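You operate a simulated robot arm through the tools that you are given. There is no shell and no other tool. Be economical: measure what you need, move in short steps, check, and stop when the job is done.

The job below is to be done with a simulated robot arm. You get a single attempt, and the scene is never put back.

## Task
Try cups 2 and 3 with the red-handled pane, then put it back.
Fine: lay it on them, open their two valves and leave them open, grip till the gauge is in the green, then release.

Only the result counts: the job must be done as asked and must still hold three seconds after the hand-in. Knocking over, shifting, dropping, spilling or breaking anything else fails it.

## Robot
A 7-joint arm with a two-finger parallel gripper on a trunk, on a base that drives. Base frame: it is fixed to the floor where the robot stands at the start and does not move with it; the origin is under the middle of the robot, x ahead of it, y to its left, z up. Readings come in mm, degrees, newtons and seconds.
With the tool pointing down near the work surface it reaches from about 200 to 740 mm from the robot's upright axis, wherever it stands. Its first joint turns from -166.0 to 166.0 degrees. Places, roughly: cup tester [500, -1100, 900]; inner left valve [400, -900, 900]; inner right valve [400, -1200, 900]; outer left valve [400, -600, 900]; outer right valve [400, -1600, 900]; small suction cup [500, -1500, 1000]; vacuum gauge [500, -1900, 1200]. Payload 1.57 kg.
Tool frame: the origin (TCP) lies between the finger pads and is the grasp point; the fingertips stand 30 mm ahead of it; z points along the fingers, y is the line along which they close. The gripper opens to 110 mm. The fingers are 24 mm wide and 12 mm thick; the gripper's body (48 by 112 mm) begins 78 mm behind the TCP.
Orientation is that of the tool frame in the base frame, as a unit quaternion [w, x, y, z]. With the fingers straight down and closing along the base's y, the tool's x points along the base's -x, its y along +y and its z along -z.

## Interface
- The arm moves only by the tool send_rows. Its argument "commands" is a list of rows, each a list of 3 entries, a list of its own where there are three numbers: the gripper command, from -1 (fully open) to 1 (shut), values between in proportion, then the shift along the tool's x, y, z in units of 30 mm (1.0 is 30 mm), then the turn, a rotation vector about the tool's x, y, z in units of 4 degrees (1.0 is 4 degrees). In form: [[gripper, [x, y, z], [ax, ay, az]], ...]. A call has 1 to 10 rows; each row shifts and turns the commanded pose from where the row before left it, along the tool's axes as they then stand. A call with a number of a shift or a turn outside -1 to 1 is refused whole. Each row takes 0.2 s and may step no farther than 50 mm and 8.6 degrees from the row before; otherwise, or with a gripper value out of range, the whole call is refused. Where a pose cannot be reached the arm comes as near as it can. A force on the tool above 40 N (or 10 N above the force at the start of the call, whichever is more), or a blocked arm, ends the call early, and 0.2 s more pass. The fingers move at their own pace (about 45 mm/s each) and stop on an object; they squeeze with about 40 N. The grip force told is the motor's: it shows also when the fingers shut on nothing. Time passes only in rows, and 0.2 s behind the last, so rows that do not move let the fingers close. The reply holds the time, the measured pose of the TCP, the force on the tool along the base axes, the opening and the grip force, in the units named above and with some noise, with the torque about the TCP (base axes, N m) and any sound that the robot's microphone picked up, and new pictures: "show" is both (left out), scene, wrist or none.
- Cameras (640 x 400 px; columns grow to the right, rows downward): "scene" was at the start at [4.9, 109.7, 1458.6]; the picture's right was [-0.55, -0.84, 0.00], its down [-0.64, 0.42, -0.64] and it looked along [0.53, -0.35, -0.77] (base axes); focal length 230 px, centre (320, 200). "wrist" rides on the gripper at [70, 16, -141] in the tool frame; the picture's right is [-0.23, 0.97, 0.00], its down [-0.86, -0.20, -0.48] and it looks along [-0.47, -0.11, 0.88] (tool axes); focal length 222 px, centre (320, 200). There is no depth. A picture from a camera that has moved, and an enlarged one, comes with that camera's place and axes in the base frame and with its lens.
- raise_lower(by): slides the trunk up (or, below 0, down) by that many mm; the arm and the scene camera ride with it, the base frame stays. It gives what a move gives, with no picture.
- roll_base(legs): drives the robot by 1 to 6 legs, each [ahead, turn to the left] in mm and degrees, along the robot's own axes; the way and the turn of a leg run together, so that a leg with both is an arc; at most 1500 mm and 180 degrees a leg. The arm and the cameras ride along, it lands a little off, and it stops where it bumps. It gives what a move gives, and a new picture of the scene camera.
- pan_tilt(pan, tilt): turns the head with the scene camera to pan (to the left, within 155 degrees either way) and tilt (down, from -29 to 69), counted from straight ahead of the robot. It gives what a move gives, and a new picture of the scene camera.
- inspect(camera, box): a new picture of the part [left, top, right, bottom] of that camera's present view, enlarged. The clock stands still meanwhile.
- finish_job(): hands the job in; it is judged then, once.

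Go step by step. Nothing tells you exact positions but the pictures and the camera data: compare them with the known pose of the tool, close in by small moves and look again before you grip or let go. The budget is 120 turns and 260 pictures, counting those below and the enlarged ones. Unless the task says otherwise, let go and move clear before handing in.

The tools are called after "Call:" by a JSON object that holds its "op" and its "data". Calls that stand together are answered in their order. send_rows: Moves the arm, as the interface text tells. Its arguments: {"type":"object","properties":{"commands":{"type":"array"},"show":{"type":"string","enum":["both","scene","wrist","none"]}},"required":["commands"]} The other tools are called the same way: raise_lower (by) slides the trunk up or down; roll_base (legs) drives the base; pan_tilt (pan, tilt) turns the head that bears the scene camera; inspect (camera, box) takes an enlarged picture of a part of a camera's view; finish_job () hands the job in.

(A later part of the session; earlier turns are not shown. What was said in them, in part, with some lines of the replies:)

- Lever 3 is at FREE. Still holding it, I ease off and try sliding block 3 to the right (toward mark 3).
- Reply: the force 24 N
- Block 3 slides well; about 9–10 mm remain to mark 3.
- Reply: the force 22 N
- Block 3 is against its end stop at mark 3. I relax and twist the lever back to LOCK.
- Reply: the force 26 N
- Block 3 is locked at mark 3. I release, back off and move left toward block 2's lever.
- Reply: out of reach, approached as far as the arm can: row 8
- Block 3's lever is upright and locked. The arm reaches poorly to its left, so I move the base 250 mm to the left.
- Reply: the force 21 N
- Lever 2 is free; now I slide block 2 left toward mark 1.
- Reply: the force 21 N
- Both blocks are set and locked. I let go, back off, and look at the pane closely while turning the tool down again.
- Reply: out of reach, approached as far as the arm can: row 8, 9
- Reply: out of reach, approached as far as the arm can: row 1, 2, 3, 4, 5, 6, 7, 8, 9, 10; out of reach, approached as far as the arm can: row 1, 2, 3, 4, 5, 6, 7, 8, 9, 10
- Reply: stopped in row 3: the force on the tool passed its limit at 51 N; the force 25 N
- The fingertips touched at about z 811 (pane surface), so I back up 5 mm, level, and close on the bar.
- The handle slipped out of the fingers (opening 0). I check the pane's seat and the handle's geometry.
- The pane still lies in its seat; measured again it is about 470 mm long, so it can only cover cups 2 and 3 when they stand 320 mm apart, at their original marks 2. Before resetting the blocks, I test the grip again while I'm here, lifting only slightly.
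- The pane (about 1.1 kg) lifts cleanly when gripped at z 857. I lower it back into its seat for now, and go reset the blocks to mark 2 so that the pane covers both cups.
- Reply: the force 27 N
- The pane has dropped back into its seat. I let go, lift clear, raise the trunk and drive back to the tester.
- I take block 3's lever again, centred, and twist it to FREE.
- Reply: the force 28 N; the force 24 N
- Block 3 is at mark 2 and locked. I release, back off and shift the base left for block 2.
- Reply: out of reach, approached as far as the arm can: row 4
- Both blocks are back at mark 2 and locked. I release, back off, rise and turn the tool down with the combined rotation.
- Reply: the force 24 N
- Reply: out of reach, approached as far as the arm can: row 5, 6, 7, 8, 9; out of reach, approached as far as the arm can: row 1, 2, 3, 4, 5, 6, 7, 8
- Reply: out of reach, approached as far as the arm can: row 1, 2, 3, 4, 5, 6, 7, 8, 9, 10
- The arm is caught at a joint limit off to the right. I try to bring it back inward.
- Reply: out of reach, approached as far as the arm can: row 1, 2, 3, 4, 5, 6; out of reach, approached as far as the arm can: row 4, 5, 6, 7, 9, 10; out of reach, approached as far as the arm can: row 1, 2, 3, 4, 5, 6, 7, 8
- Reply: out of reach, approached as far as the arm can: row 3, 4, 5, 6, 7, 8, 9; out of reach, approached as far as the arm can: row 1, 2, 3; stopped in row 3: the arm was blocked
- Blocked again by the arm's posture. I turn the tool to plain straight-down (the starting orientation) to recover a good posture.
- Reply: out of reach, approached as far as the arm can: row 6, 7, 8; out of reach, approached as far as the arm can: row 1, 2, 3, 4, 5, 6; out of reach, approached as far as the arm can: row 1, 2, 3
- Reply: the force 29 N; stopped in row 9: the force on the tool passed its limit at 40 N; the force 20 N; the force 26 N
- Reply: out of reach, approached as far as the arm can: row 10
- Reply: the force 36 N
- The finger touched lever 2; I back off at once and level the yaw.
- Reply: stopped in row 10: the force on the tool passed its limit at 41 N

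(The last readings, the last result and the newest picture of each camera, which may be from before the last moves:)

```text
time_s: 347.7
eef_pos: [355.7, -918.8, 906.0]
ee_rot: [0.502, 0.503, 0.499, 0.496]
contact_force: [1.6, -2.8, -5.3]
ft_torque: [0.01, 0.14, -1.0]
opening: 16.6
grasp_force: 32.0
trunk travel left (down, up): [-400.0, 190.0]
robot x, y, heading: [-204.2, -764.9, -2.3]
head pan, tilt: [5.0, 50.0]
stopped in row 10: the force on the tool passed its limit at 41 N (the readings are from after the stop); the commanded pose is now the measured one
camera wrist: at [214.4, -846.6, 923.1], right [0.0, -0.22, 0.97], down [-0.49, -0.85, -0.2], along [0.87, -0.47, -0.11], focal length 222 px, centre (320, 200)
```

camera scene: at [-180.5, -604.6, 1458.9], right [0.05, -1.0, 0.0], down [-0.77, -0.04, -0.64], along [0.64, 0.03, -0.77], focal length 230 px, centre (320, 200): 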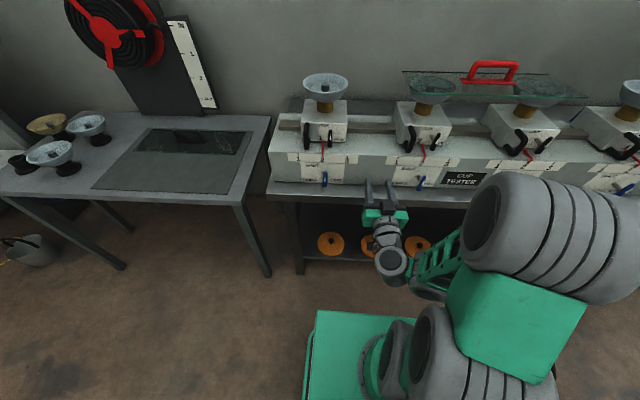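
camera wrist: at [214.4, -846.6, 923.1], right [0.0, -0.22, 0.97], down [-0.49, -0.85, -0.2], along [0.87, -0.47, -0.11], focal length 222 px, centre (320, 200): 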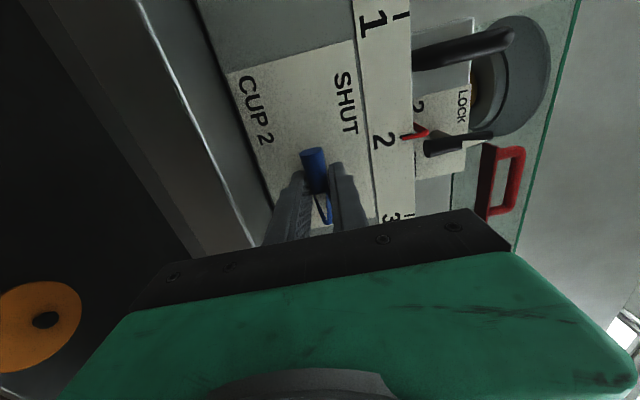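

Call:
{"op": "send_rows", "data": {"commands": [[1, [0, 0, 0], [0, 0, 0.6]], [1, [0, 0, 0], [0, 0, 0.5]], [0.1, [0, 0, 0], [0, 0, 0]], [0.1, [0, 0, 0], [0, 0, 0]], [0.1, [0, 0, -0.7], [0, 0, 0]], [0.1, [0, 0, -0.7], [0, 0, 0]], [0.1, [0, 0, -0.6], [0, 0, 0]]], "show": "both"}}

Call:
{"op": "inspect", "data": {"camera": "wrist", "box": [240, 60, 440, 220]}}

```text
time_s: 349.3
eef_pos: [296.9, -917.4, 906.8]
ee_rot: [0.483, 0.519, 0.479, 0.516]
contact_force: [0.4, -0.5, 0.1]
ft_torque: [-0.01, 0.01, 0.01]
opening: 49.5
grasp_force: 0.1
trunk travel left (down, up): [-400.0, 190.0]
robot x, y, heading: [-207.2, -762.1, -2.4]
head pan, tilt: [5.0, 50.0]
camera scene: at [-180.4, -604.8, 1458.9], right [0.05, -1.0, 0.0], down [-0.77, -0.04, -0.64], along [0.64, 0.03, -0.77], focal length 230 px, centre (320, 200)
camera wrist: at [155.0, -846.9, 929.2], right [0.0, -0.3, 0.95], down [-0.48, -0.83, -0.26], along [0.87, -0.46, -0.14], focal length 222 px, centre (320, 200)
```

scene: 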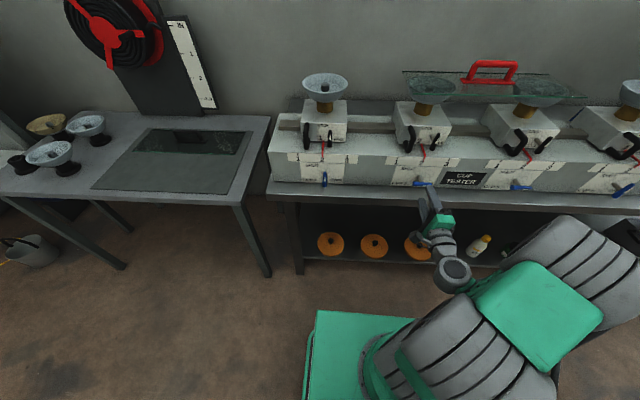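
wrist: 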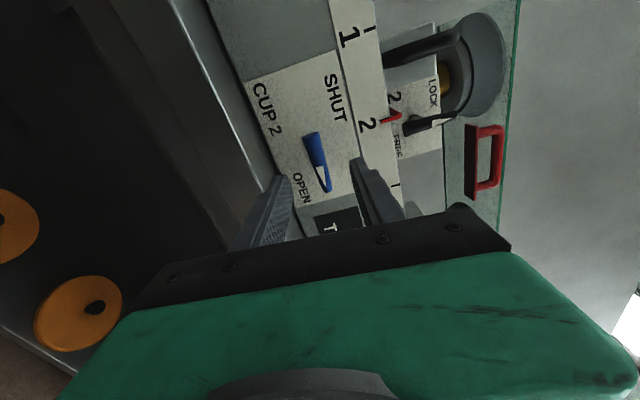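

```text
2.50 times, centred on (340, 140) of wrist
camera zoom: at [155.0, -846.9, 929.2], right [0.0, -0.3, 0.95], down [-0.48, -0.83, -0.26], along [0.87, -0.46, -0.14], focal length 555 px, centre (270, 350)
```

zoom: 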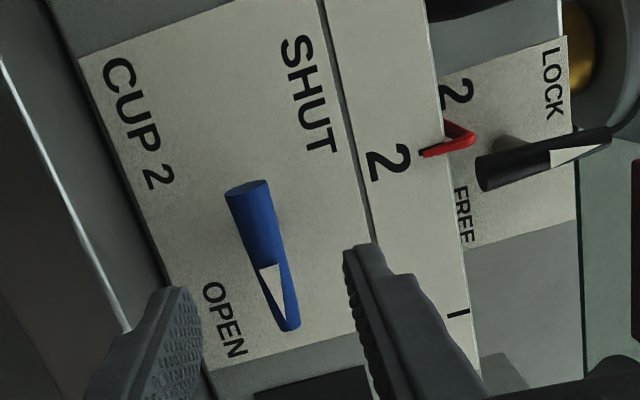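

Both valves are open and the pane lies on the cups. By triangulation GRIP is near (478,-1828,1017), RELEASE (477,-1959,1018) and the PUMP/HOLD knob (477,-2117,1012). I close the fingers, raise the trunk and drive to the panel.

Call:
{"op": "raise_lower", "data": {"by": 110}}

Call:
{"op": "roll_base", "data": {"legs": [[0, -88], [940, 0], [0, 90]]}}

Call:
{"op": "pan_tilt", "data": {"pan": -15, "tilt": 40}}

Call:
{"op": "inspect", "data": {"camera": "wrist", "box": [0, 0, 640, 400]}}

```text
time_s: 350.7
eef_pos: [296.8, -915.9, 1017.2]
ee_rot: [0.483, 0.52, 0.48, 0.516]
contact_force: [-0.4, 1.4, 0.3]
ft_torque: [0.0, -0.01, -0.02]
opening: 49.5
grasp_force: 0.0
trunk travel left (down, up): [-510.0, 80.0]
robot x, y, heading: [-203.4, -764.6, -2.2]
head pan, tilt: [5.0, 50.0]
```

```text
time_s: 363.2
eef_pos: [263.7, -1866.6, 1016.5]
ee_rot: [0.485, 0.523, 0.477, 0.513]
contact_force: [-0.4, -0.6, 0.2]
ft_torque: [0.04, 0.02, 0.0]
opening: 49.5
grasp_force: 0.0
trunk travel left (down, up): [-510.0, 80.0]
robot x, y, heading: [-234.6, -1707.6, -2.8]
head pan, tilt: [5.0, 50.0]
camera scene: at [-210.6, -1550.1, 1568.9], right [0.04, -1.0, 0.0], down [-0.77, -0.03, -0.64], along [0.64, 0.02, -0.77], focal length 230 px, centre (320, 200)
```

scene: 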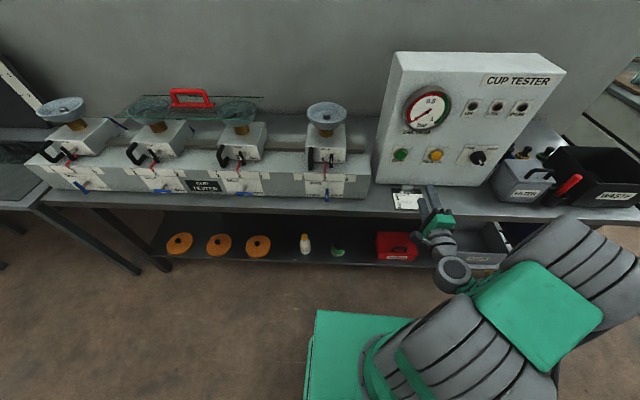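

```text
time_s: 364.1
eef_pos: [264.4, -1866.3, 1017.4]
ee_rot: [0.485, 0.523, 0.477, 0.513]
contact_force: [0.4, -0.1, 0.2]
ft_torque: [-0.02, 0.01, -0.02]
opening: 49.6
grasp_force: 0.1
trunk travel left (down, up): [-510.0, 80.0]
robot x, y, heading: [-236.4, -1711.2, -2.7]
head pan, tilt: [-15.0, 40.0]
camera scene: at [-206.7, -1579.0, 1583.0], right [-0.31, -0.95, 0.0], down [-0.61, 0.2, -0.77], along [0.73, -0.24, -0.64], focal length 230 px, centre (320, 200)
```

scene: 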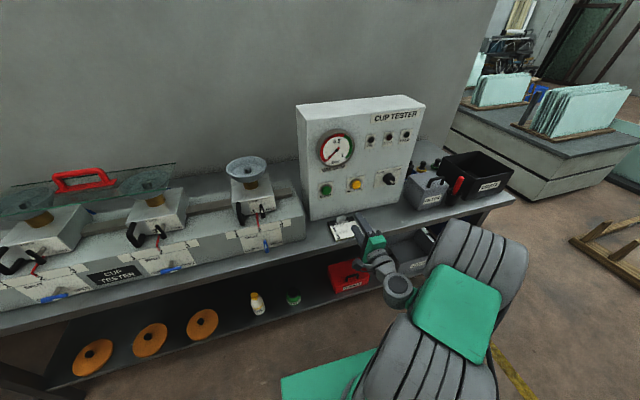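

```text
1.00 times, centred on (320, 200) of wrist (not enlarged: the box is as wide or as high as the picture)
camera zoom: at [122.4, -1795.6, 1039.2], right [0.0, -0.3, 0.95], down [-0.49, -0.83, -0.26], along [0.87, -0.47, -0.14], focal length 222 px, centre (320, 200)
```

zoom: 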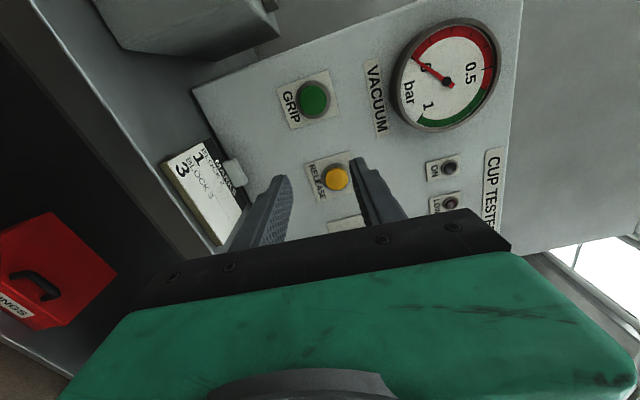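

Call:
{"op": "inspect", "data": {"camera": "scene", "box": [300, 110, 430, 215]}}

Call:
{"op": "inspect", "data": {"camera": "scene", "box": [365, 160, 415, 200]}}

Call:
{"op": "inspect", "data": {"camera": "scene", "box": [0, 150, 200, 300]}}

```text
3.81 times, centred on (365, 162) of scene
camera zoom: at [-206.7, -1579.0, 1583.0], right [-0.31, -0.95, 0.0], down [-0.61, 0.2, -0.77], along [0.73, -0.24, -0.64], focal length 875 px, centre (149, 343)
```

zoom: 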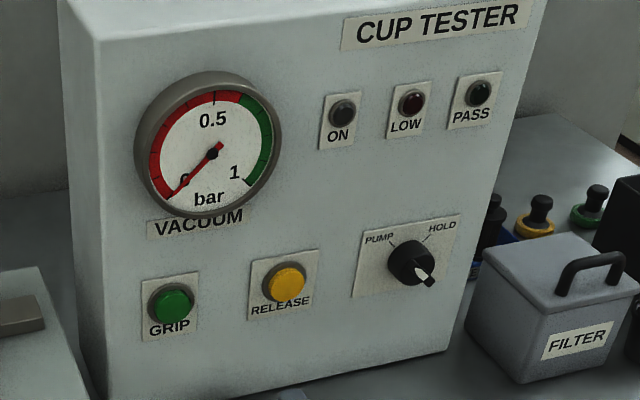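

```text
10.00 times, centred on (390, 180) of scene
camera zoom: at [-206.7, -1579.0, 1583.0], right [-0.31, -0.95, 0.0], down [-0.61, 0.2, -0.77], along [0.73, -0.24, -0.64], focal length 2298 px, centre (-380, 400)
```

zoom: 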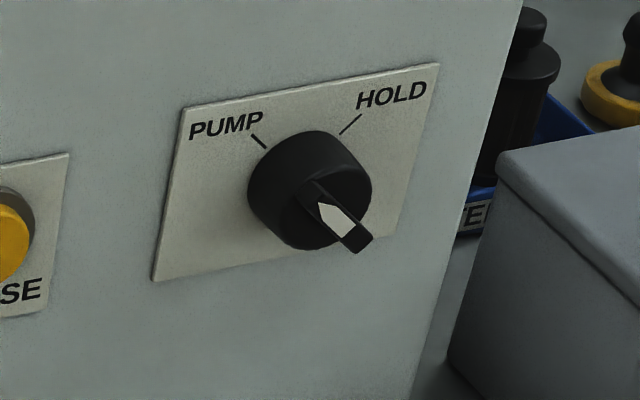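

```text
2.67 times, centred on (100, 225) of scene
camera zoom: at [-206.7, -1579.0, 1583.0], right [-0.31, -0.95, 0.0], down [-0.61, 0.2, -0.77], along [0.73, -0.24, -0.64], focal length 613 px, centre (907, 133)
```

zoom: 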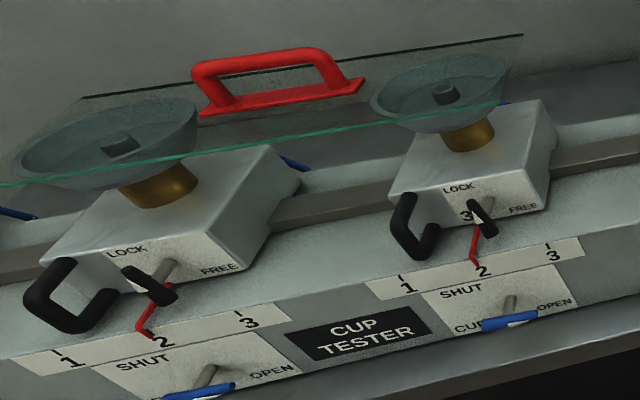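

The knob points to PUMP. I close the fingers and line up with the GRIP button.

Call:
{"op": "send_rows", "data": {"commands": [[1, [0.75, 0.13, 0], [0, 0, 0]], [1, [0.72, 0, 0], [0, 0, 0]], [1, [0, 0, 1], [0, 0, 0]], [1, [0, 0, 1], [0, 0, 0]], [1, [0, 0, 1], [0, 0, 0]], [1, [0, 0, 1], [0, 0, 0]], [1, [0, 0, 0.8], [0, 0, 0]]], "show": "wrist"}}

Call:
{"op": "inspect", "data": {"camera": "scene", "box": [300, 110, 430, 215]}}

```text
time_s: 365.7
eef_pos: [410.4, -1825.8, 1023.5]
ee_rot: [0.485, 0.523, 0.477, 0.514]
contact_force: [-0.4, -0.1, -0.2]
ft_torque: [0.0, -0.01, 0.0]
opening: 0.0
grasp_force: 21.1
trunk travel left (down, up): [-510.0, 80.0]
robot x, y, heading: [-235.9, -1713.1, -3.0]
head pan, tilt: [-15.0, 40.0]
camera wrist: at [268.8, -1755.3, 1045.8], right [0.0, -0.3, 0.95], down [-0.49, -0.83, -0.26], along [0.87, -0.47, -0.14], focal length 222 px, centre (320, 200)
```

wrist: 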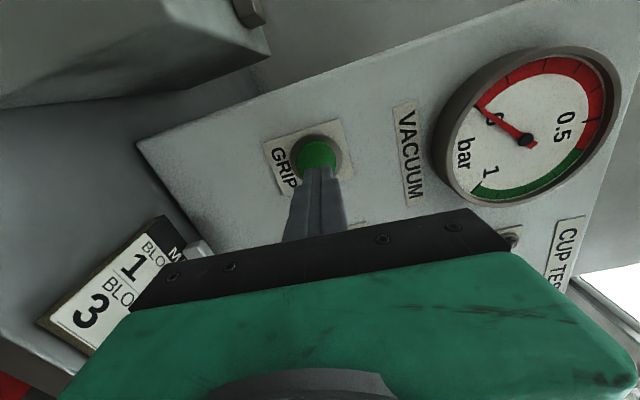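

```text
3.81 times, centred on (365, 162) of scene
camera zoom: at [-206.6, -1579.0, 1583.0], right [-0.31, -0.95, 0.0], down [-0.61, 0.2, -0.77], along [0.73, -0.24, -0.64], focal length 875 px, centre (149, 343)
```

zoom: 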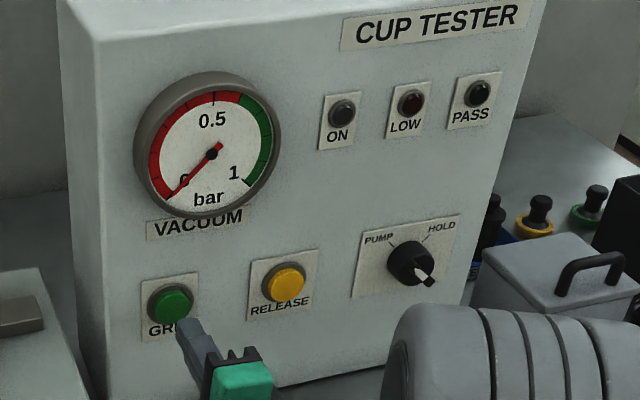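

Aligned. I press GRIP in small steps.

Call:
{"op": "send_rows", "data": {"commands": [[1, [0.15, 0, 0.5], [0, 0, 0]], [1, [0, 0, 0.3], [0, 0, 0]], [1, [0, 0, 0.2], [0, 0, 0]], [1, [0, 0, 0.15], [0, 0, 0]], [1, [0, 0, 0.15], [0, 0, 0]], [1, [0, 0, 0.1], [0, 0, 0]]], "show": "none"}}

Call:
{"op": "inspect", "data": {"camera": "scene", "box": [300, 110, 430, 215]}}

```text
time_s: 367.1
eef_pos: [447.6, -1822.8, 1024.7]
ee_rot: [0.485, 0.523, 0.477, 0.514]
contact_force: [-19.8, 0.2, 0.4]
ft_torque: [0.0, -0.01, 0.09]
opening: 0.0
grasp_force: 21.5
trunk travel left (down, up): [-510.0, 80.0]
robot x, y, heading: [-234.7, -1710.0, -3.0]
head pan, tilt: [-15.0, 40.0]
heard: click
```

```text
3.81 times, centred on (365, 162) of scene
camera zoom: at [-209.6, -1579.1, 1583.1], right [-0.31, -0.95, 0.0], down [-0.61, 0.2, -0.77], along [0.73, -0.24, -0.64], focal length 875 px, centre (149, 343)
```

zoom: 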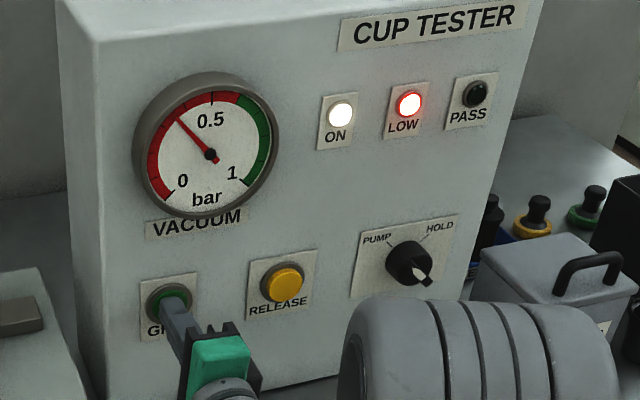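

Clicked: ON and LOW are lit and the needle climbs. I hold still and watch.

Call:
{"op": "send_rows", "data": {"commands": [[1, [0, 0, 0], [0, 0, 0]], [1, [0, 0, 0], [0, 0, 0]], [1, [0, 0, 0], [0, 0, 0]], [1, [0, 0, 0], [0, 0, 0]], [1, [0, 0, 0], [0, 0, 0]]], "show": "none"}}

Call:
{"op": "inspect", "data": {"camera": "scene", "box": [300, 110, 430, 215]}}

```text
time_s: 368.3
eef_pos: [448.1, -1822.8, 1024.2]
ee_rot: [0.485, 0.523, 0.477, 0.513]
contact_force: [-23.8, -2.1, -5.7]
ft_torque: [-0.05, 0.15, 0.05]
opening: 0.0
grasp_force: 20.9
trunk travel left (down, up): [-510.0, 80.0]
robot x, y, heading: [-237.1, -1712.5, -2.9]
head pan, tilt: [-15.0, 40.0]
```

```text
3.81 times, centred on (365, 162) of scene
camera zoom: at [-209.2, -1579.4, 1583.1], right [-0.31, -0.95, 0.0], down [-0.61, 0.2, -0.77], along [0.73, -0.24, -0.64], focal length 875 px, centre (149, 343)
```

zoom: 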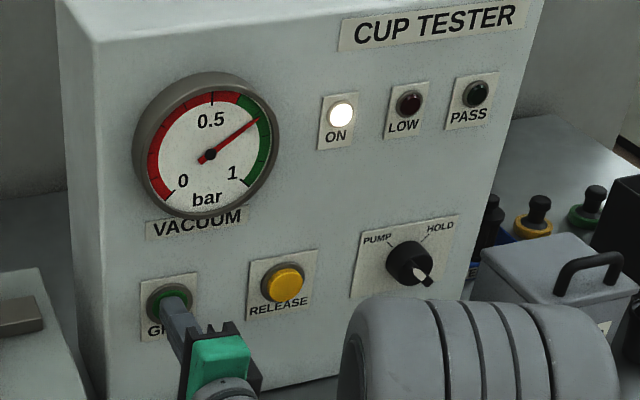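

The needle is in the green, so the seal holds. I wait a little more for PASS.

Call:
{"op": "send_rows", "data": {"commands": [[1, [0, 0, 0], [0, 0, 0]], [1, [0, 0, 0], [0, 0, 0]], [1, [0, 0, 0], [0, 0, 0]], [1, [0, 0, 0], [0, 0, 0]], [1, [0, 0, 0], [0, 0, 0]], [1, [0, 0, 0], [0, 0, 0]], [1, [0, 0, 0], [0, 0, 0]], [1, [0, 0, 0], [0, 0, 0]], [1, [0, 0, 0], [0, 0, 0]], [1, [0, 0, 0], [0, 0, 0]]], "show": "none"}}

Call:
{"op": "inspect", "data": {"camera": "scene", "box": [300, 110, 430, 215]}}

```text
time_s: 370.5
eef_pos: [448.0, -1822.7, 1024.0]
ee_rot: [0.485, 0.523, 0.476, 0.514]
contact_force: [-25.1, -1.2, -10.4]
ft_torque: [-0.03, 0.25, 0.1]
opening: 0.0
grasp_force: 21.6
trunk travel left (down, up): [-510.0, 80.0]
robot x, y, heading: [-235.9, -1709.9, -2.6]
head pan, tilt: [-15.0, 40.0]
```

```text
3.81 times, centred on (365, 162) of scene
camera zoom: at [-209.1, -1579.5, 1583.1], right [-0.31, -0.95, 0.0], down [-0.61, 0.2, -0.77], along [0.73, -0.24, -0.64], focal length 875 px, centre (149, 343)
```

zoom: 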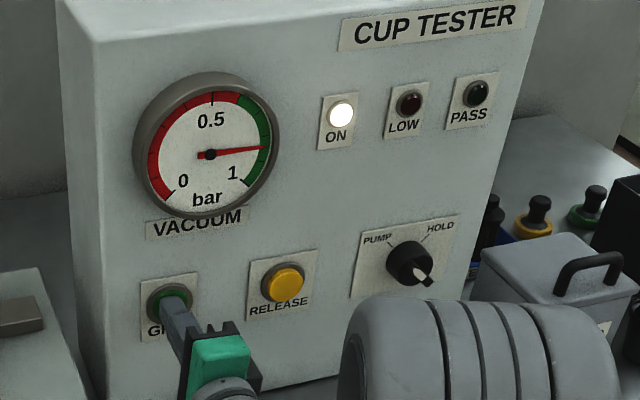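

Firmly in the green (~0.85); PASS belongs to the HOLD test, which isn't asked. I back off and go to RELEASE.

Call:
{"op": "send_rows", "data": {"commands": [[1, [0, 0, -0.8], [0, 0, 0]], [1, [0, 0, -0.8], [0, 0, 0]], [1, [-0.9, -0.02, 0], [0, 0, 0]], [1, [-0.9, -0.02, 0], [0, 0, 0]], [1, [-0.9, -0.02, 0], [0, 0, 0]], [1, [-0.9, -0.02, 0], [0, 0, 0]], [1, [-0.9, 0, 0], [0, 0, 0]]], "show": "wrist"}}

```text
time_s: 372.1
eef_pos: [400.7, -1957.0, 1013.0]
ee_rot: [0.486, 0.522, 0.477, 0.513]
contact_force: [0.7, 0.2, -0.7]
ft_torque: [0.02, -0.01, -0.01]
opening: 0.2
grasp_force: 21.7
trunk travel left (down, up): [-510.0, 80.0]
robot x, y, heading: [-234.1, -1711.0, -3.0]
head pan, tilt: [-15.0, 40.0]
camera wrist: at [257.9, -1884.7, 1034.6], right [0.0, -0.3, 0.95], down [-0.49, -0.83, -0.26], along [0.87, -0.47, -0.14], focal length 222 px, centre (320, 200)
```

wrist: 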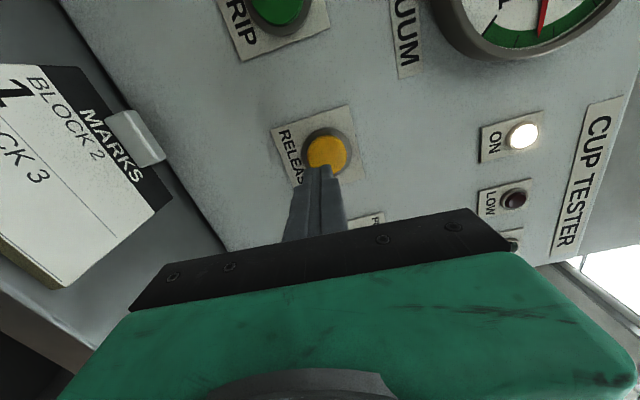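

Call:
{"op": "send_rows", "data": {"commands": [[1, [0.14, 0.27, 0], [0, 0, 0]], [1, [0, 0, 0.6], [0, 0, 0]], [1, [0, 0, 0.4], [0, 0, 0]], [1, [0, 0, 0.2], [0, 0, 0]], [1, [0, 0, 0.15], [0, 0, 0]], [1, [0, 0, 0.15], [0, 0, 0]], [1, [0, 0, 0.15], [0, 0, 0]]], "show": "none"}}

Call:
{"op": "inspect", "data": {"camera": "wrist", "box": [240, 0, 640, 260]}}

```text
time_s: 373.7
eef_pos: [447.6, -1951.8, 1019.2]
ee_rot: [0.484, 0.523, 0.477, 0.514]
contact_force: [-20.8, 3.3, -0.6]
ft_torque: [0.04, -0.02, 0.21]
opening: 0.0
grasp_force: 21.2
trunk travel left (down, up): [-510.0, 80.0]
robot x, y, heading: [-235.9, -1707.4, -3.2]
head pan, tilt: [-15.0, 40.0]
heard: click
```

```text
1.54 times, centred on (440, 130) of wrist
camera zoom: at [305.8, -1881.0, 1042.1], right [0.0, -0.3, 0.95], down [-0.49, -0.83, -0.26], along [0.87, -0.47, -0.14], focal length 342 px, centre (135, 308)
```

zoom: 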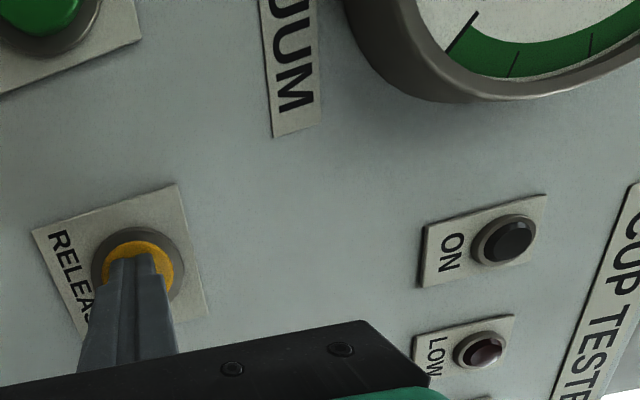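

Clicked and ON went out. I back off, check the gauge, and roll the wrist back.

Call:
{"op": "send_rows", "data": {"commands": [[1, [0, 0, -1], [0, 0, 0]], [1, [0, 0, -1], [0, 0, 0]], [1, [0, 0, -1], [0, 0, 0]], [1, [0, 0, -1], [0, 0, 0]], [1, [0, 0, 0], [0, 0, -1]], [1, [0, 0, 0], [0, 0, -1]], [1, [0, 0, 0], [0, 0, -1]], [1, [0, 0, 0], [0, 0, -1]], [1, [0, 0, 0], [0, 0, -1]], [1, [0, 0, 0], [0, 0, -1]]], "show": "none"}}

Call:
{"op": "inspect", "data": {"camera": "scene", "box": [300, 110, 430, 215]}}

Call:
{"op": "send_rows", "data": {"commands": [[0.1, [0, 0, 0], [0, 0, -1]], [0.1, [0, 0, 0], [0, 0, -1]], [0.1, [0, 0, 0], [0, 0, -1]], [0.1, [0, 0, 0], [0, 0, -1]], [0.1, [0, 0, 0], [0, 0, -1]], [0.1, [0, 0, 0], [0, 0, -1]], [0.1, [0, 0, 0], [0, 0, -1]], [0.1, [0, 0, 0], [0, 0, -1]], [0.1, [0, 0, 0], [0, 0, -1]], [0.1, [0, 0, 0], [0, 0, -1]]], "show": "none"}}

Call:
{"op": "send_rows", "data": {"commands": [[0.1, [0, 0, 0], [0, 0, -1]], [0.1, [0, 0, 0], [0, 0, -1]], [0.1, [0, 0, 0], [0, 0, -1]], [0.1, [0, 0, 0], [0, 0, -1]], [0.1, [0, 0, 0], [0, 0, -1]], [0.1, [0, 0, 0], [0, 0, -1]], [0.1, [0, 0, 0], [0, 0, -1]], [0.1, [0, 0, 0], [0, 0, -0.5]], [0.1, [-1, 0.7, 0], [0, 0, 0]], [0.1, [-1, 0.7, 0], [0, 0, 0]]], "show": "none"}}

```text
time_s: 375.9
eef_pos: [328.6, -1950.3, 1020.9]
ee_rot: [0.582, 0.412, 0.576, 0.4]
contact_force: [-0.9, 0.6, 0.0]
ft_torque: [0.0, 0.01, 0.02]
opening: 0.1
grasp_force: 20.9
trunk travel left (down, up): [-510.0, 80.0]
robot x, y, heading: [-236.4, -1709.7, -2.9]
head pan, tilt: [-15.0, 40.0]
```

```text
3.81 times, centred on (365, 162) of scene
camera zoom: at [-206.8, -1579.1, 1583.1], right [-0.31, -0.95, 0.0], down [-0.61, 0.2, -0.77], along [0.73, -0.24, -0.64], focal length 875 px, centre (149, 343)
```

zoom: 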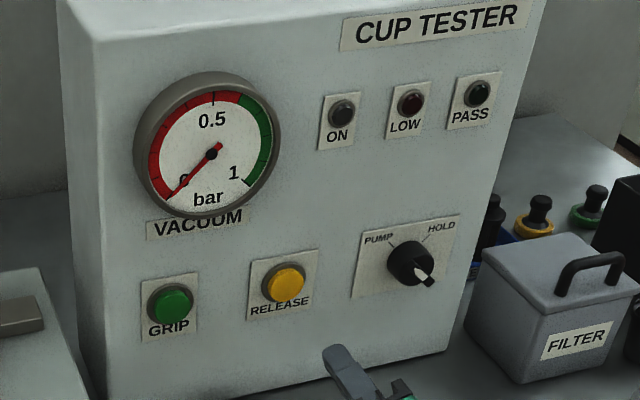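

```text
time_s: 378.1
eef_pos: [329.4, -1951.8, 1020.9]
ee_rot: [0.684, 0.19, 0.681, 0.178]
contact_force: [0.4, 0.2, 0.1]
ft_torque: [-0.02, -0.02, 0.0]
opening: 49.7
grasp_force: 0.1
trunk travel left (down, up): [-510.0, 80.0]
robot x, y, heading: [-236.4, -1710.2, -3.0]
head pan, tilt: [-15.0, 40.0]
```

```text
time_s: 380.3
eef_pos: [329.6, -1906.4, 1080.5]
ee_rot: [0.707, 0.007, 0.707, -0.005]
contact_force: [0.0, 0.1, -0.2]
ft_torque: [0.01, 0.02, 0.03]
opening: 49.6
grasp_force: 0.0
trunk travel left (down, up): [-510.0, 80.0]
robot x, y, heading: [-237.4, -1711.6, -2.8]
head pan, tilt: [-15.0, 40.0]
```

Vacuum is back at 0. I rise and turn the tool down the way that worked before.

Call:
{"op": "send_rows", "data": {"commands": [[0.1, [-1, 0, 0], [0, 0, 0]], [0.1, [-1, 0, 0], [0, 0, 0]], [0.1, [-1, 0, 0], [0, 0, 0]], [0.1, [0, 0, 0], [1, 1, 1]], [0.1, [0, 0, 0], [1, 1, 1]], [0.1, [0, 0, 0], [1, 1, 1]], [0.1, [0, 0, 0], [1, 1, 1]], [0.1, [0, 0, 0], [1, 1, 1]], [0.1, [0, 0, 0], [1, 1, 1]], [0.1, [0, 0, 0], [1, 1, 1]]], "show": "none"}}

Call:
{"op": "send_rows", "data": {"commands": [[0.1, [0, 0, 0], [1, 1, 1]], [0.1, [0, 0, 0], [1, 1, 1]], [0.1, [0, 0, 0], [1, 1, 1]], [0.1, [0, 0, 0], [1, 1, 1]], [0.1, [0, 0, 0], [1, 1, 1]], [0.1, [0, 0, 0], [1, 1, 1]], [0.1, [0, 0, 0], [1, 1, 1]], [0.1, [0, 0, 0], [1, 1, 1]], [0.1, [0, 0, 0], [1, 1, 1]], [0.1, [0, 0, 0], [1, 1, 1]]], "show": "wrist"}}

```text
time_s: 382.5
eef_pos: [330.1, -1908.7, 1171.5]
ee_rot: [0.475, 0.344, 0.81, -0.002]
contact_force: [0.0, 0.6, -0.1]
ft_torque: [-0.02, 0.03, 0.01]
opening: 49.2
grasp_force: 0.0
trunk travel left (down, up): [-510.0, 80.0]
robot x, y, heading: [-239.0, -1711.8, -2.9]
head pan, tilt: [-15.0, 40.0]
```

```text
time_s: 384.7
eef_pos: [326.8, -1904.6, 1170.0]
ee_rot: [0.013, 0.706, 0.708, 0.002]
contact_force: [0.1, 0.2, 0.4]
ft_torque: [0.0, 0.0, -0.03]
opening: 49.5
grasp_force: 0.1
out of reach, approached as far as the arm can: row 10
trunk travel left (down, up): [-510.0, 80.0]
robot x, y, heading: [-236.4, -1709.0, -2.8]
head pan, tilt: [-15.0, 40.0]
camera wrist: at [338.1, -1832.5, 1311.3], right [0.97, -0.22, 0.03], down [-0.21, -0.85, 0.49], along [-0.09, -0.48, -0.87], focal length 222 px, centre (320, 200)
```

wrist: 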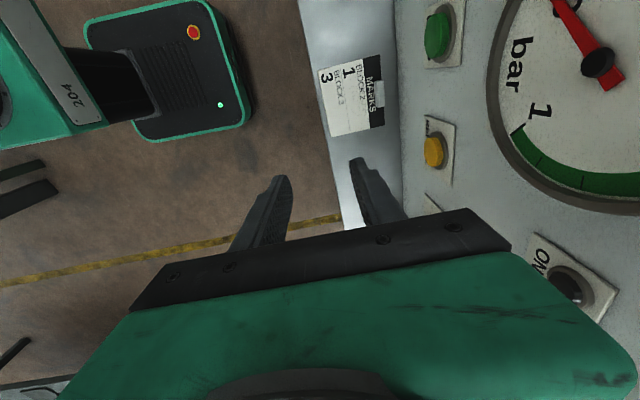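

Call:
{"op": "raise_lower", "data": {"by": 80}}

Call:
{"op": "send_rows", "data": {"commands": [[-0.2, [0, 0, -0.5], [0.35, 0, 0]], [-0.2, [0, 0, -0.5], [0, 0, 0]], [-0.2, [0, 0, 0], [0, 0, 0]]], "show": "none"}}

Call:
{"op": "roll_base", "data": {"legs": [[0, 92.8], [834, 0], [0, -90], [150, 0]]}}

Call:
{"op": "inspect", "data": {"camera": "wrist", "box": [0, 0, 640, 400]}}

```text
time_s: 385.9
eef_pos: [327.3, -1904.0, 1248.7]
ee_rot: [0.013, 0.706, 0.709, 0.003]
contact_force: [0.1, 0.0, -0.1]
ft_torque: [-0.01, 0.02, -0.02]
opening: 49.7
grasp_force: 0.1
trunk travel left (down, up): [-590.0, 0.0]
robot x, y, heading: [-238.0, -1711.1, -2.7]
head pan, tilt: [-15.0, 40.0]
```

```text
time_s: 386.6
eef_pos: [326.0, -1903.4, 1278.9]
ee_rot: [0.006, 0.705, 0.709, -0.005]
contact_force: [0.2, 0.3, -0.3]
ft_torque: [0.02, -0.01, 0.03]
opening: 66.1
grasp_force: 0.1
out of reach, approached as far as the arm can: row 1
trunk travel left (down, up): [-590.0, 0.0]
robot x, y, heading: [-240.8, -1710.7, -2.6]
head pan, tilt: [-15.0, 40.0]
```

```text
time_s: 399.9
eef_pos: [495.7, -1046.0, 1279.0]
ee_rot: [0.005, 0.702, 0.712, -0.007]
contact_force: [0.8, 0.0, -0.6]
ft_torque: [0.0, 0.02, -0.02]
opening: 66.0
grasp_force: 0.1
trunk travel left (down, up): [-590.0, 0.0]
robot x, y, heading: [-68.5, -853.1, -2.6]
head pan, tilt: [-15.0, 40.0]
camera scene: at [-39.9, -726.1, 1663.0], right [-0.3, -0.95, 0.0], down [-0.61, 0.19, -0.77], along [0.73, -0.23, -0.64], focal length 230 px, centre (320, 200)
```

scene: 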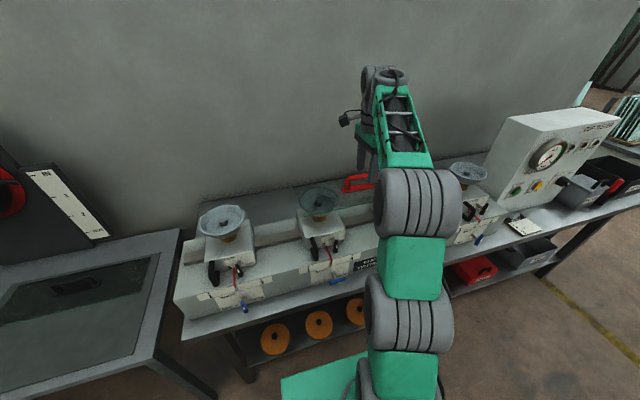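

```text
1.00 times, centred on (320, 200) of wrist (not enlarged: the box is as wide or as high as the picture)
camera zoom: at [510.7, -973.4, 1419.8], right [0.98, -0.21, 0.0], down [-0.19, -0.85, 0.49], along [-0.1, -0.48, -0.87], focal length 222 px, centre (320, 200)
```

zoom: 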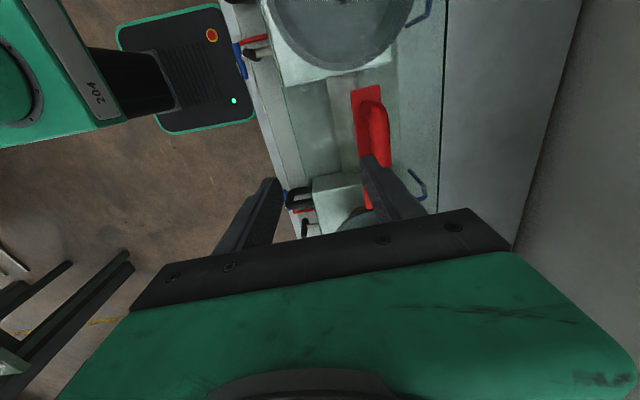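

I centre over the handle at (551,-1071) and look again before descending.

Call:
{"op": "send_rows", "data": {"commands": [[-0.2, [-0.4, 0.9, 0], [0, 0.24, 0.2]], [-0.2, [-0.43, 0.93, 0], [0, 0, 0]], [-0.2, [0, 0, 0.7], [0, 0, 0]], [-0.2, [0, 0, 0.5], [0, 0, 0]]], "show": "wrist"}}

Call:
{"op": "inspect", "data": {"camera": "wrist", "box": [220, 40, 420, 240]}}

```text
time_s: 400.9
eef_pos: [550.8, -1070.5, 1242.9]
ee_rot: [-0.001, 0.707, 0.707, 0.0]
contact_force: [-0.4, 0.3, 0.0]
ft_torque: [-0.04, 0.0, -0.03]
opening: 66.0
grasp_force: 0.2
trunk travel left (down, up): [-590.0, 0.0]
robot x, y, heading: [-70.6, -856.6, -2.7]
head pan, tilt: [-15.0, 40.0]
camera wrist: at [566.2, -1001.6, 1385.7], right [0.97, -0.23, 0.0], down [-0.2, -0.86, 0.48], along [-0.11, -0.46, -0.88], focal length 222 px, centre (320, 200)
```

wrist: 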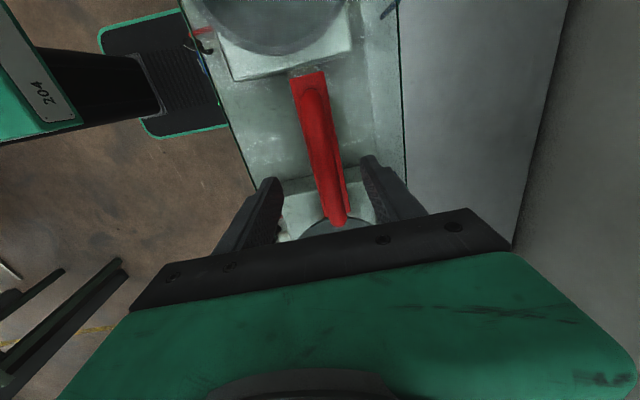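

```text
2.00 times, centred on (320, 140) of wrist
camera zoom: at [566.2, -1001.6, 1385.7], right [0.97, -0.23, 0.0], down [-0.2, -0.86, 0.48], along [-0.11, -0.46, -0.88], focal length 444 px, centre (320, 320)
```

zoom: 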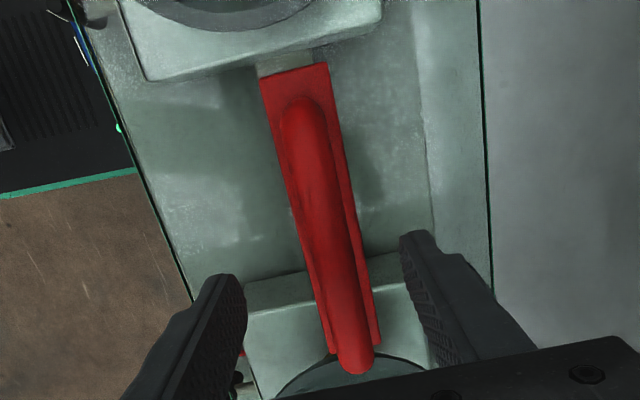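

Aligned. I descend to z 1197, grip and lift.

Call:
{"op": "send_rows", "data": {"commands": [[-0.2, [0, 0, 0.6], [0, 0, 0]], [-0.2, [0, 0, 0.5], [0, 0, 0]], [-0.2, [0, 0, 0.43], [0, 0, 0]], [1, [0, 0, 0], [0, 0, 0]], [1, [0, 0, 0], [0, 0, 0]], [1, [0, 0, 0], [0, 0, 0]], [1, [0, 0, 0], [0, 0, 0]], [1, [0, 0, 0], [0, 0, 0]]], "show": "none"}}

Call:
{"op": "send_rows", "data": {"commands": [[1, [0, 0, -0.15], [0, 0, 0]], [1, [0, 0, -0.2], [0, 0, 0]], [1, [0, 0, -0.3], [0, 0, 0]], [1, [0, 0, -0.5], [0, 0, 0]], [1, [0, 0, -0.5], [0, 0, 0]], [1, [0, 0, -0.5], [0, 0, 0]], [1, [0, 0, -0.5], [0, 0, 0]], [1, [0, 0, -0.5], [0, 0, 0]], [1, [0, 0, -0.3], [0, 0, 0]]], "show": "wrist"}}

```text
time_s: 402.8
eef_pos: [550.9, -1069.5, 1198.2]
ee_rot: [-0.001, 0.707, 0.707, 0.0]
contact_force: [1.7, -0.1, 0.0]
ft_torque: [-0.05, 0.0, -0.03]
opening: 17.7
grasp_force: 32.2
trunk travel left (down, up): [-590.0, 0.0]
robot x, y, heading: [-67.6, -854.4, -2.4]
head pan, tilt: [-15.0, 40.0]
```

```text
time_s: 404.8
eef_pos: [545.7, -1068.8, 1290.2]
ee_rot: [-0.001, 0.707, 0.707, 0.0]
contact_force: [0.7, 0.0, -10.2]
ft_torque: [0.01, 0.01, -0.02]
opening: 17.8
grasp_force: 32.7
out of reach, approached as far as the arm can: row 8, 9
trunk travel left (down, up): [-590.0, 0.0]
robot x, y, heading: [-70.9, -858.7, -2.5]
head pan, tilt: [-15.0, 40.0]
camera wrist: at [561.7, -998.8, 1431.9], right [0.97, -0.23, 0.0], down [-0.2, -0.86, 0.48], along [-0.11, -0.46, -0.88], focal length 222 px, centre (320, 200)
```

wrist: 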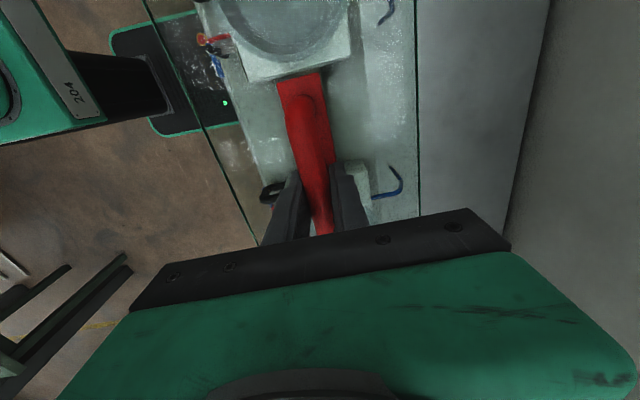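

The pane is lifted (10 N). I drive back to its table, stopping a little short.

Call:
{"op": "roll_base", "data": {"legs": [[-200, 0], [0, 92.5], [1110, 0], [0, -90]]}}

Call:
{"op": "pan_tilt", "data": {"pan": 0, "tilt": 50}}

```text
time_s: 419.3
eef_pos: [375.0, 66.1, 1290.3]
ee_rot: [-0.001, 0.699, 0.715, 0.0]
contact_force: [0.1, 0.6, -10.6]
ft_torque: [0.04, 0.02, 0.0]
opening: 17.9
grasp_force: 32.6
trunk travel left (down, up): [-590.0, 0.0]
robot x, y, heading: [-244.9, 263.0, -1.0]
head pan, tilt: [-15.0, 40.0]
camera scene: at [-218.4, 394.2, 1663.1], right [-0.28, -0.96, 0.0], down [-0.62, 0.18, -0.77], along [0.74, -0.21, -0.64], focal length 230 px, centre (320, 200)
```

scene: 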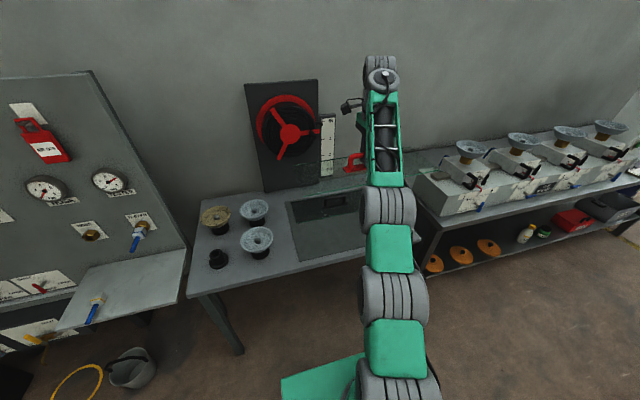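

```text
time_s: 420.1
eef_pos: [376.2, 66.4, 1288.5]
ee_rot: [-0.002, 0.699, 0.715, 0.001]
contact_force: [0.2, 0.0, -10.9]
ft_torque: [0.0, -0.01, -0.01]
opening: 17.7
grasp_force: 32.3
trunk travel left (down, up): [-590.0, 0.0]
robot x, y, heading: [-241.7, 260.8, -1.3]
head pan, tilt: [0.0, 50.0]
camera scene: at [-223.0, 416.5, 1648.9], right [-0.02, -1.0, 0.0], down [-0.77, 0.02, -0.64], along [0.64, -0.01, -0.77], focal length 230 px, centre (320, 200)
```

scene: 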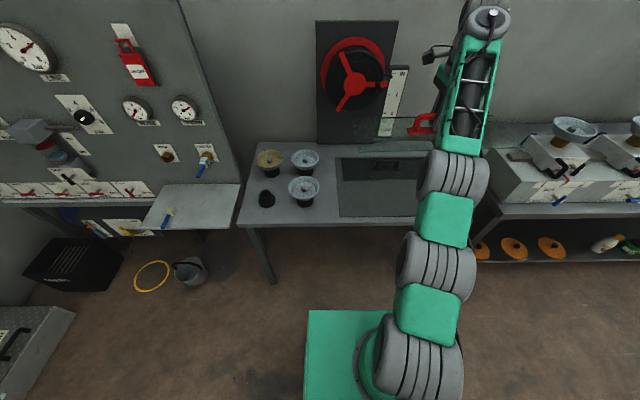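

Call:
{"op": "roll_base", "data": {"legs": [[118, 0]]}}

Call:
{"op": "raise_lower", "data": {"by": -300}}

```text
time_s: 421.3
eef_pos: [495.7, 62.3, 1289.3]
ee_rot: [-0.001, 0.699, 0.715, -0.001]
contact_force: [0.0, -0.3, -11.3]
ft_torque: [0.01, 0.03, 0.0]
opening: 17.7
grasp_force: 32.2
trunk travel left (down, up): [-590.0, 0.0]
robot x, y, heading: [-126.0, 262.9, -1.0]
head pan, tilt: [0.0, 50.0]
camera scene: at [-102.4, 413.9, 1648.8], right [-0.02, -1.0, 0.0], down [-0.77, 0.02, -0.64], along [0.64, -0.01, -0.77], focal length 230 px, centre (320, 200)
```

scene: 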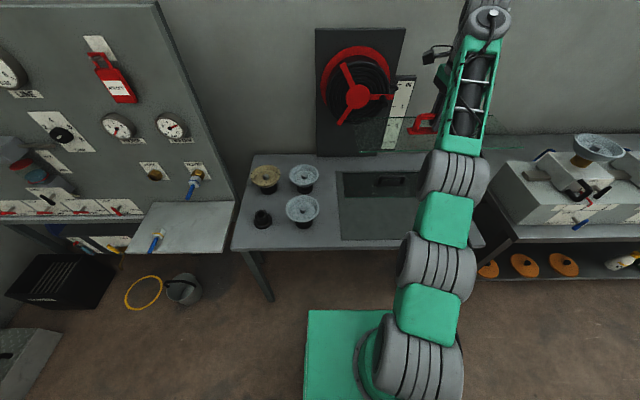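

```text
time_s: 424.3
eef_pos: [494.6, 63.2, 989.6]
ee_rot: [-0.002, 0.699, 0.715, 0.0]
contact_force: [-0.5, -0.3, -10.8]
ft_torque: [0.0, 0.02, -0.02]
opening: 17.5
grasp_force: 31.7
trunk travel left (down, up): [-290.0, 300.0]
robot x, y, heading: [-128.8, 259.0, -1.3]
head pan, tilt: [0.0, 50.0]
```

Call:
{"op": "send_rows", "data": {"commands": [[1, [-0.26, -0.25, 0], [0, 0, 0.33]], [1, [-0.26, -0.25, 0], [0, 0, 0]], [1, [0, 0, 0.6], [0, 0, 0]], [1, [0, 0, 0.6], [0, 0, 0]], [1, [0, 0, 0.6], [0, 0, 0]], [1, [0, 0, 0.6], [0, 0, 0]], [1, [0, 0, 0.6], [0, 0, 0]], [1, [0, 0, 0], [0, 0, 0]]], "show": "wrist"}}

Call:
{"op": "inspect", "data": {"camera": "scene", "box": [310, 90, 450, 190]}}

```text
time_s: 426.1
eef_pos: [478.2, 47.5, 898.6]
ee_rot: [-0.002, 0.708, 0.706, -0.001]
contact_force: [-0.8, -0.3, -10.0]
ft_torque: [0.02, -0.01, 0.04]
opening: 17.4
grasp_force: 32.5
trunk travel left (down, up): [-290.0, 300.0]
robot x, y, heading: [-129.8, 259.1, -1.5]
head pan, tilt: [0.0, 50.0]
camera wrist: at [494.0, 116.7, 1040.7], right [0.97, -0.23, 0.0], down [-0.2, -0.86, 0.48], along [-0.11, -0.46, -0.88], focal length 222 px, centre (320, 200)
```

wrist: 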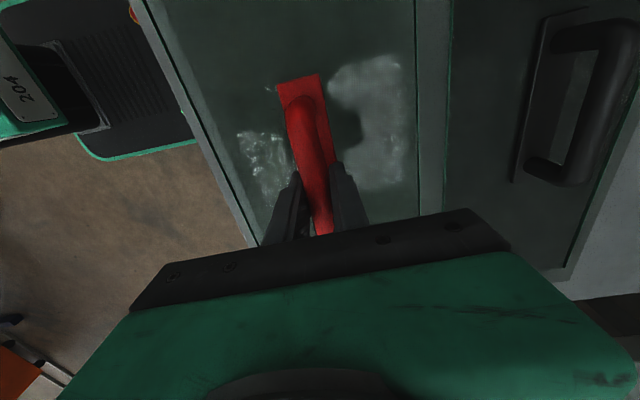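

```text
4.00 times, centred on (380, 140) of scene
camera zoom: at [-104.2, 414.0, 1348.9], right [-0.02, -1.0, 0.0], down [-0.77, 0.02, -0.64], along [0.64, -0.01, -0.77], focal length 919 px, centre (80, 440)
```

zoom: 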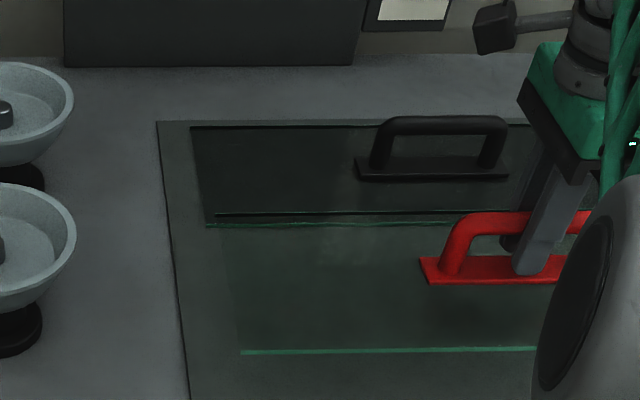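

Call:
{"op": "send_rows", "data": {"commands": [[1, [0, 0.05, 0.5], [0, 0, -0.04]], [1, [0, 0, 0.4], [0, 0, 0]], [1, [0, 0, 0.25], [0, 0, 0]], [1, [0, 0, 0.15], [0, 0, 0]], [1, [0, 0, 0.05], [0, 0, 0]], [1, [0, 0, 0], [0, 0, 0]]], "show": "none"}}

Call:
{"op": "inspect", "data": {"camera": "scene", "box": [330, 110, 420, 190]}}

```text
time_s: 427.5
eef_pos: [480.1, 47.7, 859.3]
ee_rot: [-0.002, 0.706, 0.708, 0.0]
contact_force: [-0.2, 0.3, -10.2]
ft_torque: [0.03, 0.02, 0.0]
opening: 17.8
grasp_force: 32.6
trunk travel left (down, up): [-290.0, 300.0]
robot x, y, heading: [-125.8, 258.6, -1.3]
head pan, tilt: [0.0, 50.0]
```

```text
5.00 times, centred on (375, 150) of scene
camera zoom: at [-104.2, 414.1, 1348.9], right [-0.02, -1.0, 0.0], down [-0.77, 0.02, -0.64], along [0.64, -0.01, -0.77], focal length 1149 px, centre (45, 450)
```

zoom: 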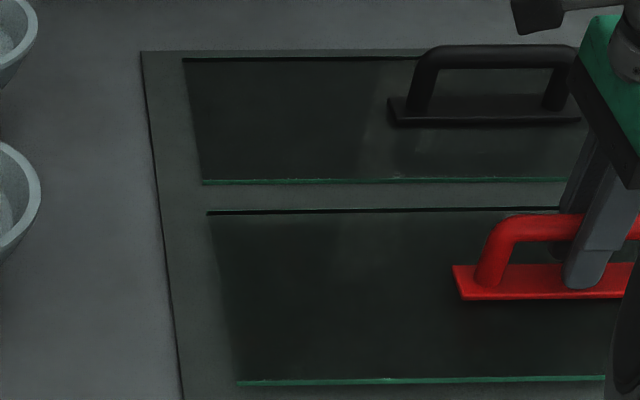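

Call:
{"op": "send_rows", "data": {"commands": [[1, [0, 0, 0.1], [0, 0, 0]], [1, [0, 0, 0.08], [0, 0, 0]], [1, [0, 0, 0], [0, 0, 0]]], "show": "none"}}

```text
time_s: 428.3
eef_pos: [480.4, 47.1, 853.2]
ee_rot: [-0.002, 0.707, 0.707, -0.001]
contact_force: [-1.4, 0.1, -10.6]
ft_torque: [0.0, 0.04, 0.01]
opening: 17.7
grasp_force: 32.1
trunk travel left (down, up): [-290.0, 300.0]
robot x, y, heading: [-129.4, 261.4, -1.3]
head pan, tilt: [0.0, 50.0]
5 turns are left
```

Few turns remain: I lower the last millimetres until it rests.

Call:
{"op": "send_rows", "data": {"commands": [[1, [0, 0, 0.06], [0, 0, 0]], [1, [0, 0, 0.06], [0, 0, 0]], [1, [0, 0, 0.06], [0, 0, 0]], [1, [0, 0, 0], [0, 0, 0]], [1, [0, 0, 0], [0, 0, 0]]], "show": "scene"}}

```text
time_s: 429.5
eef_pos: [480.6, 47.4, 852.8]
ee_rot: [0.003, 0.707, 0.708, 0.001]
contact_force: [4.3, 1.6, 23.1]
ft_torque: [-0.06, -0.01, -0.01]
opening: 17.7
grasp_force: 32.8
trunk travel left (down, up): [-290.0, 300.0]
robot x, y, heading: [-125.5, 259.0, -1.0]
head pan, tilt: [0.0, 50.0]
camera scene: at [-106.5, 415.2, 1349.1], right [-0.02, -1.0, 0.0], down [-0.77, 0.02, -0.64], along [0.64, -0.01, -0.77], focal length 230 px, centre (320, 200)
4 turns are left
```

scene: 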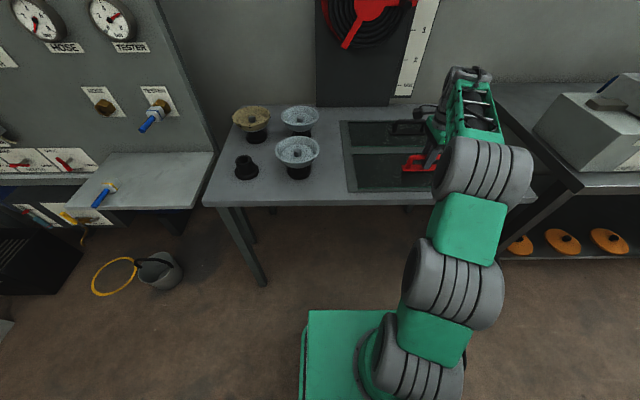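

It rests evenly (no torque), at the same height as when seated before (about 853). I ease off, open and lift clear.

Call:
{"op": "send_rows", "data": {"commands": [[1, [0, 0, -0.1], [0, 0, 0]], [-0.3, [0, 0, 0], [0, 0, 0]], [-0.3, [0, 0, 0], [0, 0, 0]], [-0.3, [0, 0, 0], [0, 0, 0]], [-0.3, [0, 0, -0.5], [0, 0, 0]], [-0.3, [0, 0, -1], [0, 0, 0]], [-0.3, [0, 0, -1], [0, 0, 0]], [-0.3, [0, 0, -1], [0, 0, 0]], [-0.3, [0, 0, -1], [0, 0, 0]]], "show": "both"}}

Call:
{"op": "inspect", "data": {"camera": "scene", "box": [330, 110, 420, 190]}}

```text
time_s: 431.5
eef_pos: [482.8, 49.7, 985.4]
ee_rot: [-0.002, 0.707, 0.708, -0.001]
contact_force: [-0.1, 0.3, 0.9]
ft_torque: [0.05, 0.01, -0.03]
opening: 71.6
grasp_force: 0.0
trunk travel left (down, up): [-290.0, 300.0]
robot x, y, heading: [-124.4, 264.5, -1.2]
head pan, tilt: [0.0, 50.0]
camera scene: at [-104.9, 414.4, 1348.9], right [-0.02, -1.0, 0.0], down [-0.77, 0.02, -0.64], along [0.64, -0.01, -0.77], focal length 230 px, centre (320, 200)
camera wrist: at [497.8, 118.6, 1128.0], right [0.97, -0.23, 0.0], down [-0.2, -0.86, 0.48], along [-0.11, -0.46, -0.88], focal length 222 px, centre (320, 200)
```

scene: 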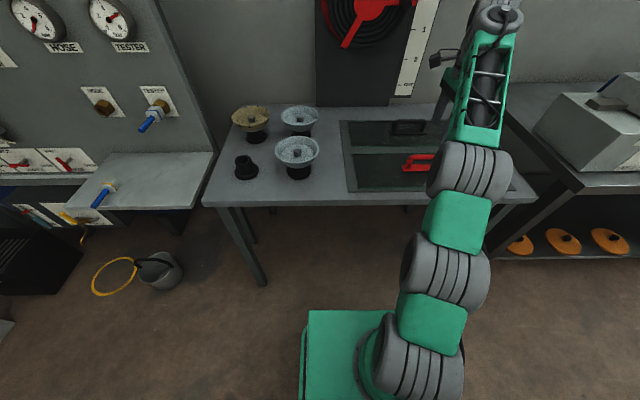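
wrist: 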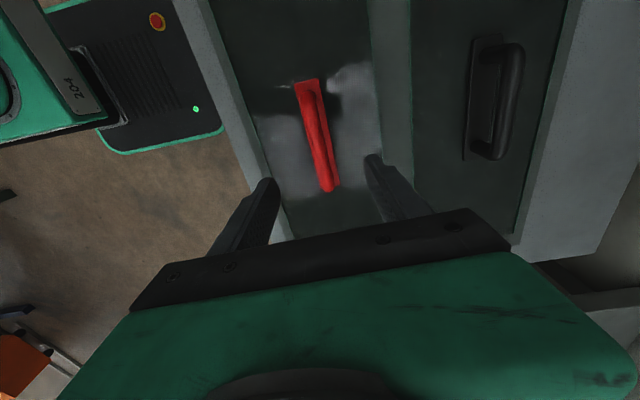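

```text
5.00 times, centred on (375, 150) of scene
camera zoom: at [-104.9, 414.4, 1348.9], right [-0.02, -1.0, 0.0], down [-0.77, 0.02, -0.64], along [0.64, -0.01, -0.77], focal length 1149 px, centre (45, 450)
3 turns are left
```

zoom: 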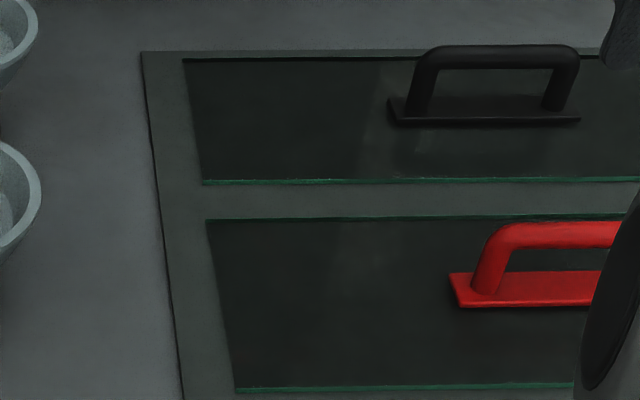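

The pane lies flat in its seat like its neighbour, the hand is clear, both valves are open and the vacuum is released. I hand in.

Call:
{"op": "finish_job", "data": {}}

```text
The job is handed in.
```

The red-handled pane was tried on cups 2 and 3. The gauge climbed well into the green (about 0.85 bar), I pressed RELEASE and it dropped back to 0. The pane is back in its seat, valves 2 and 3 are open, and the arm is clear.

A card by the gauge lists block 2 at mark 1 and block 3 at mark 3. I first set the blocks that way, but the pane (about 470 mm long) is too short to cover both cups there. I moved both blocks back to mark 2, where they started, locked them and ran the test at mark 2. If those card positions were meant for this test, the blocks are not at them now.
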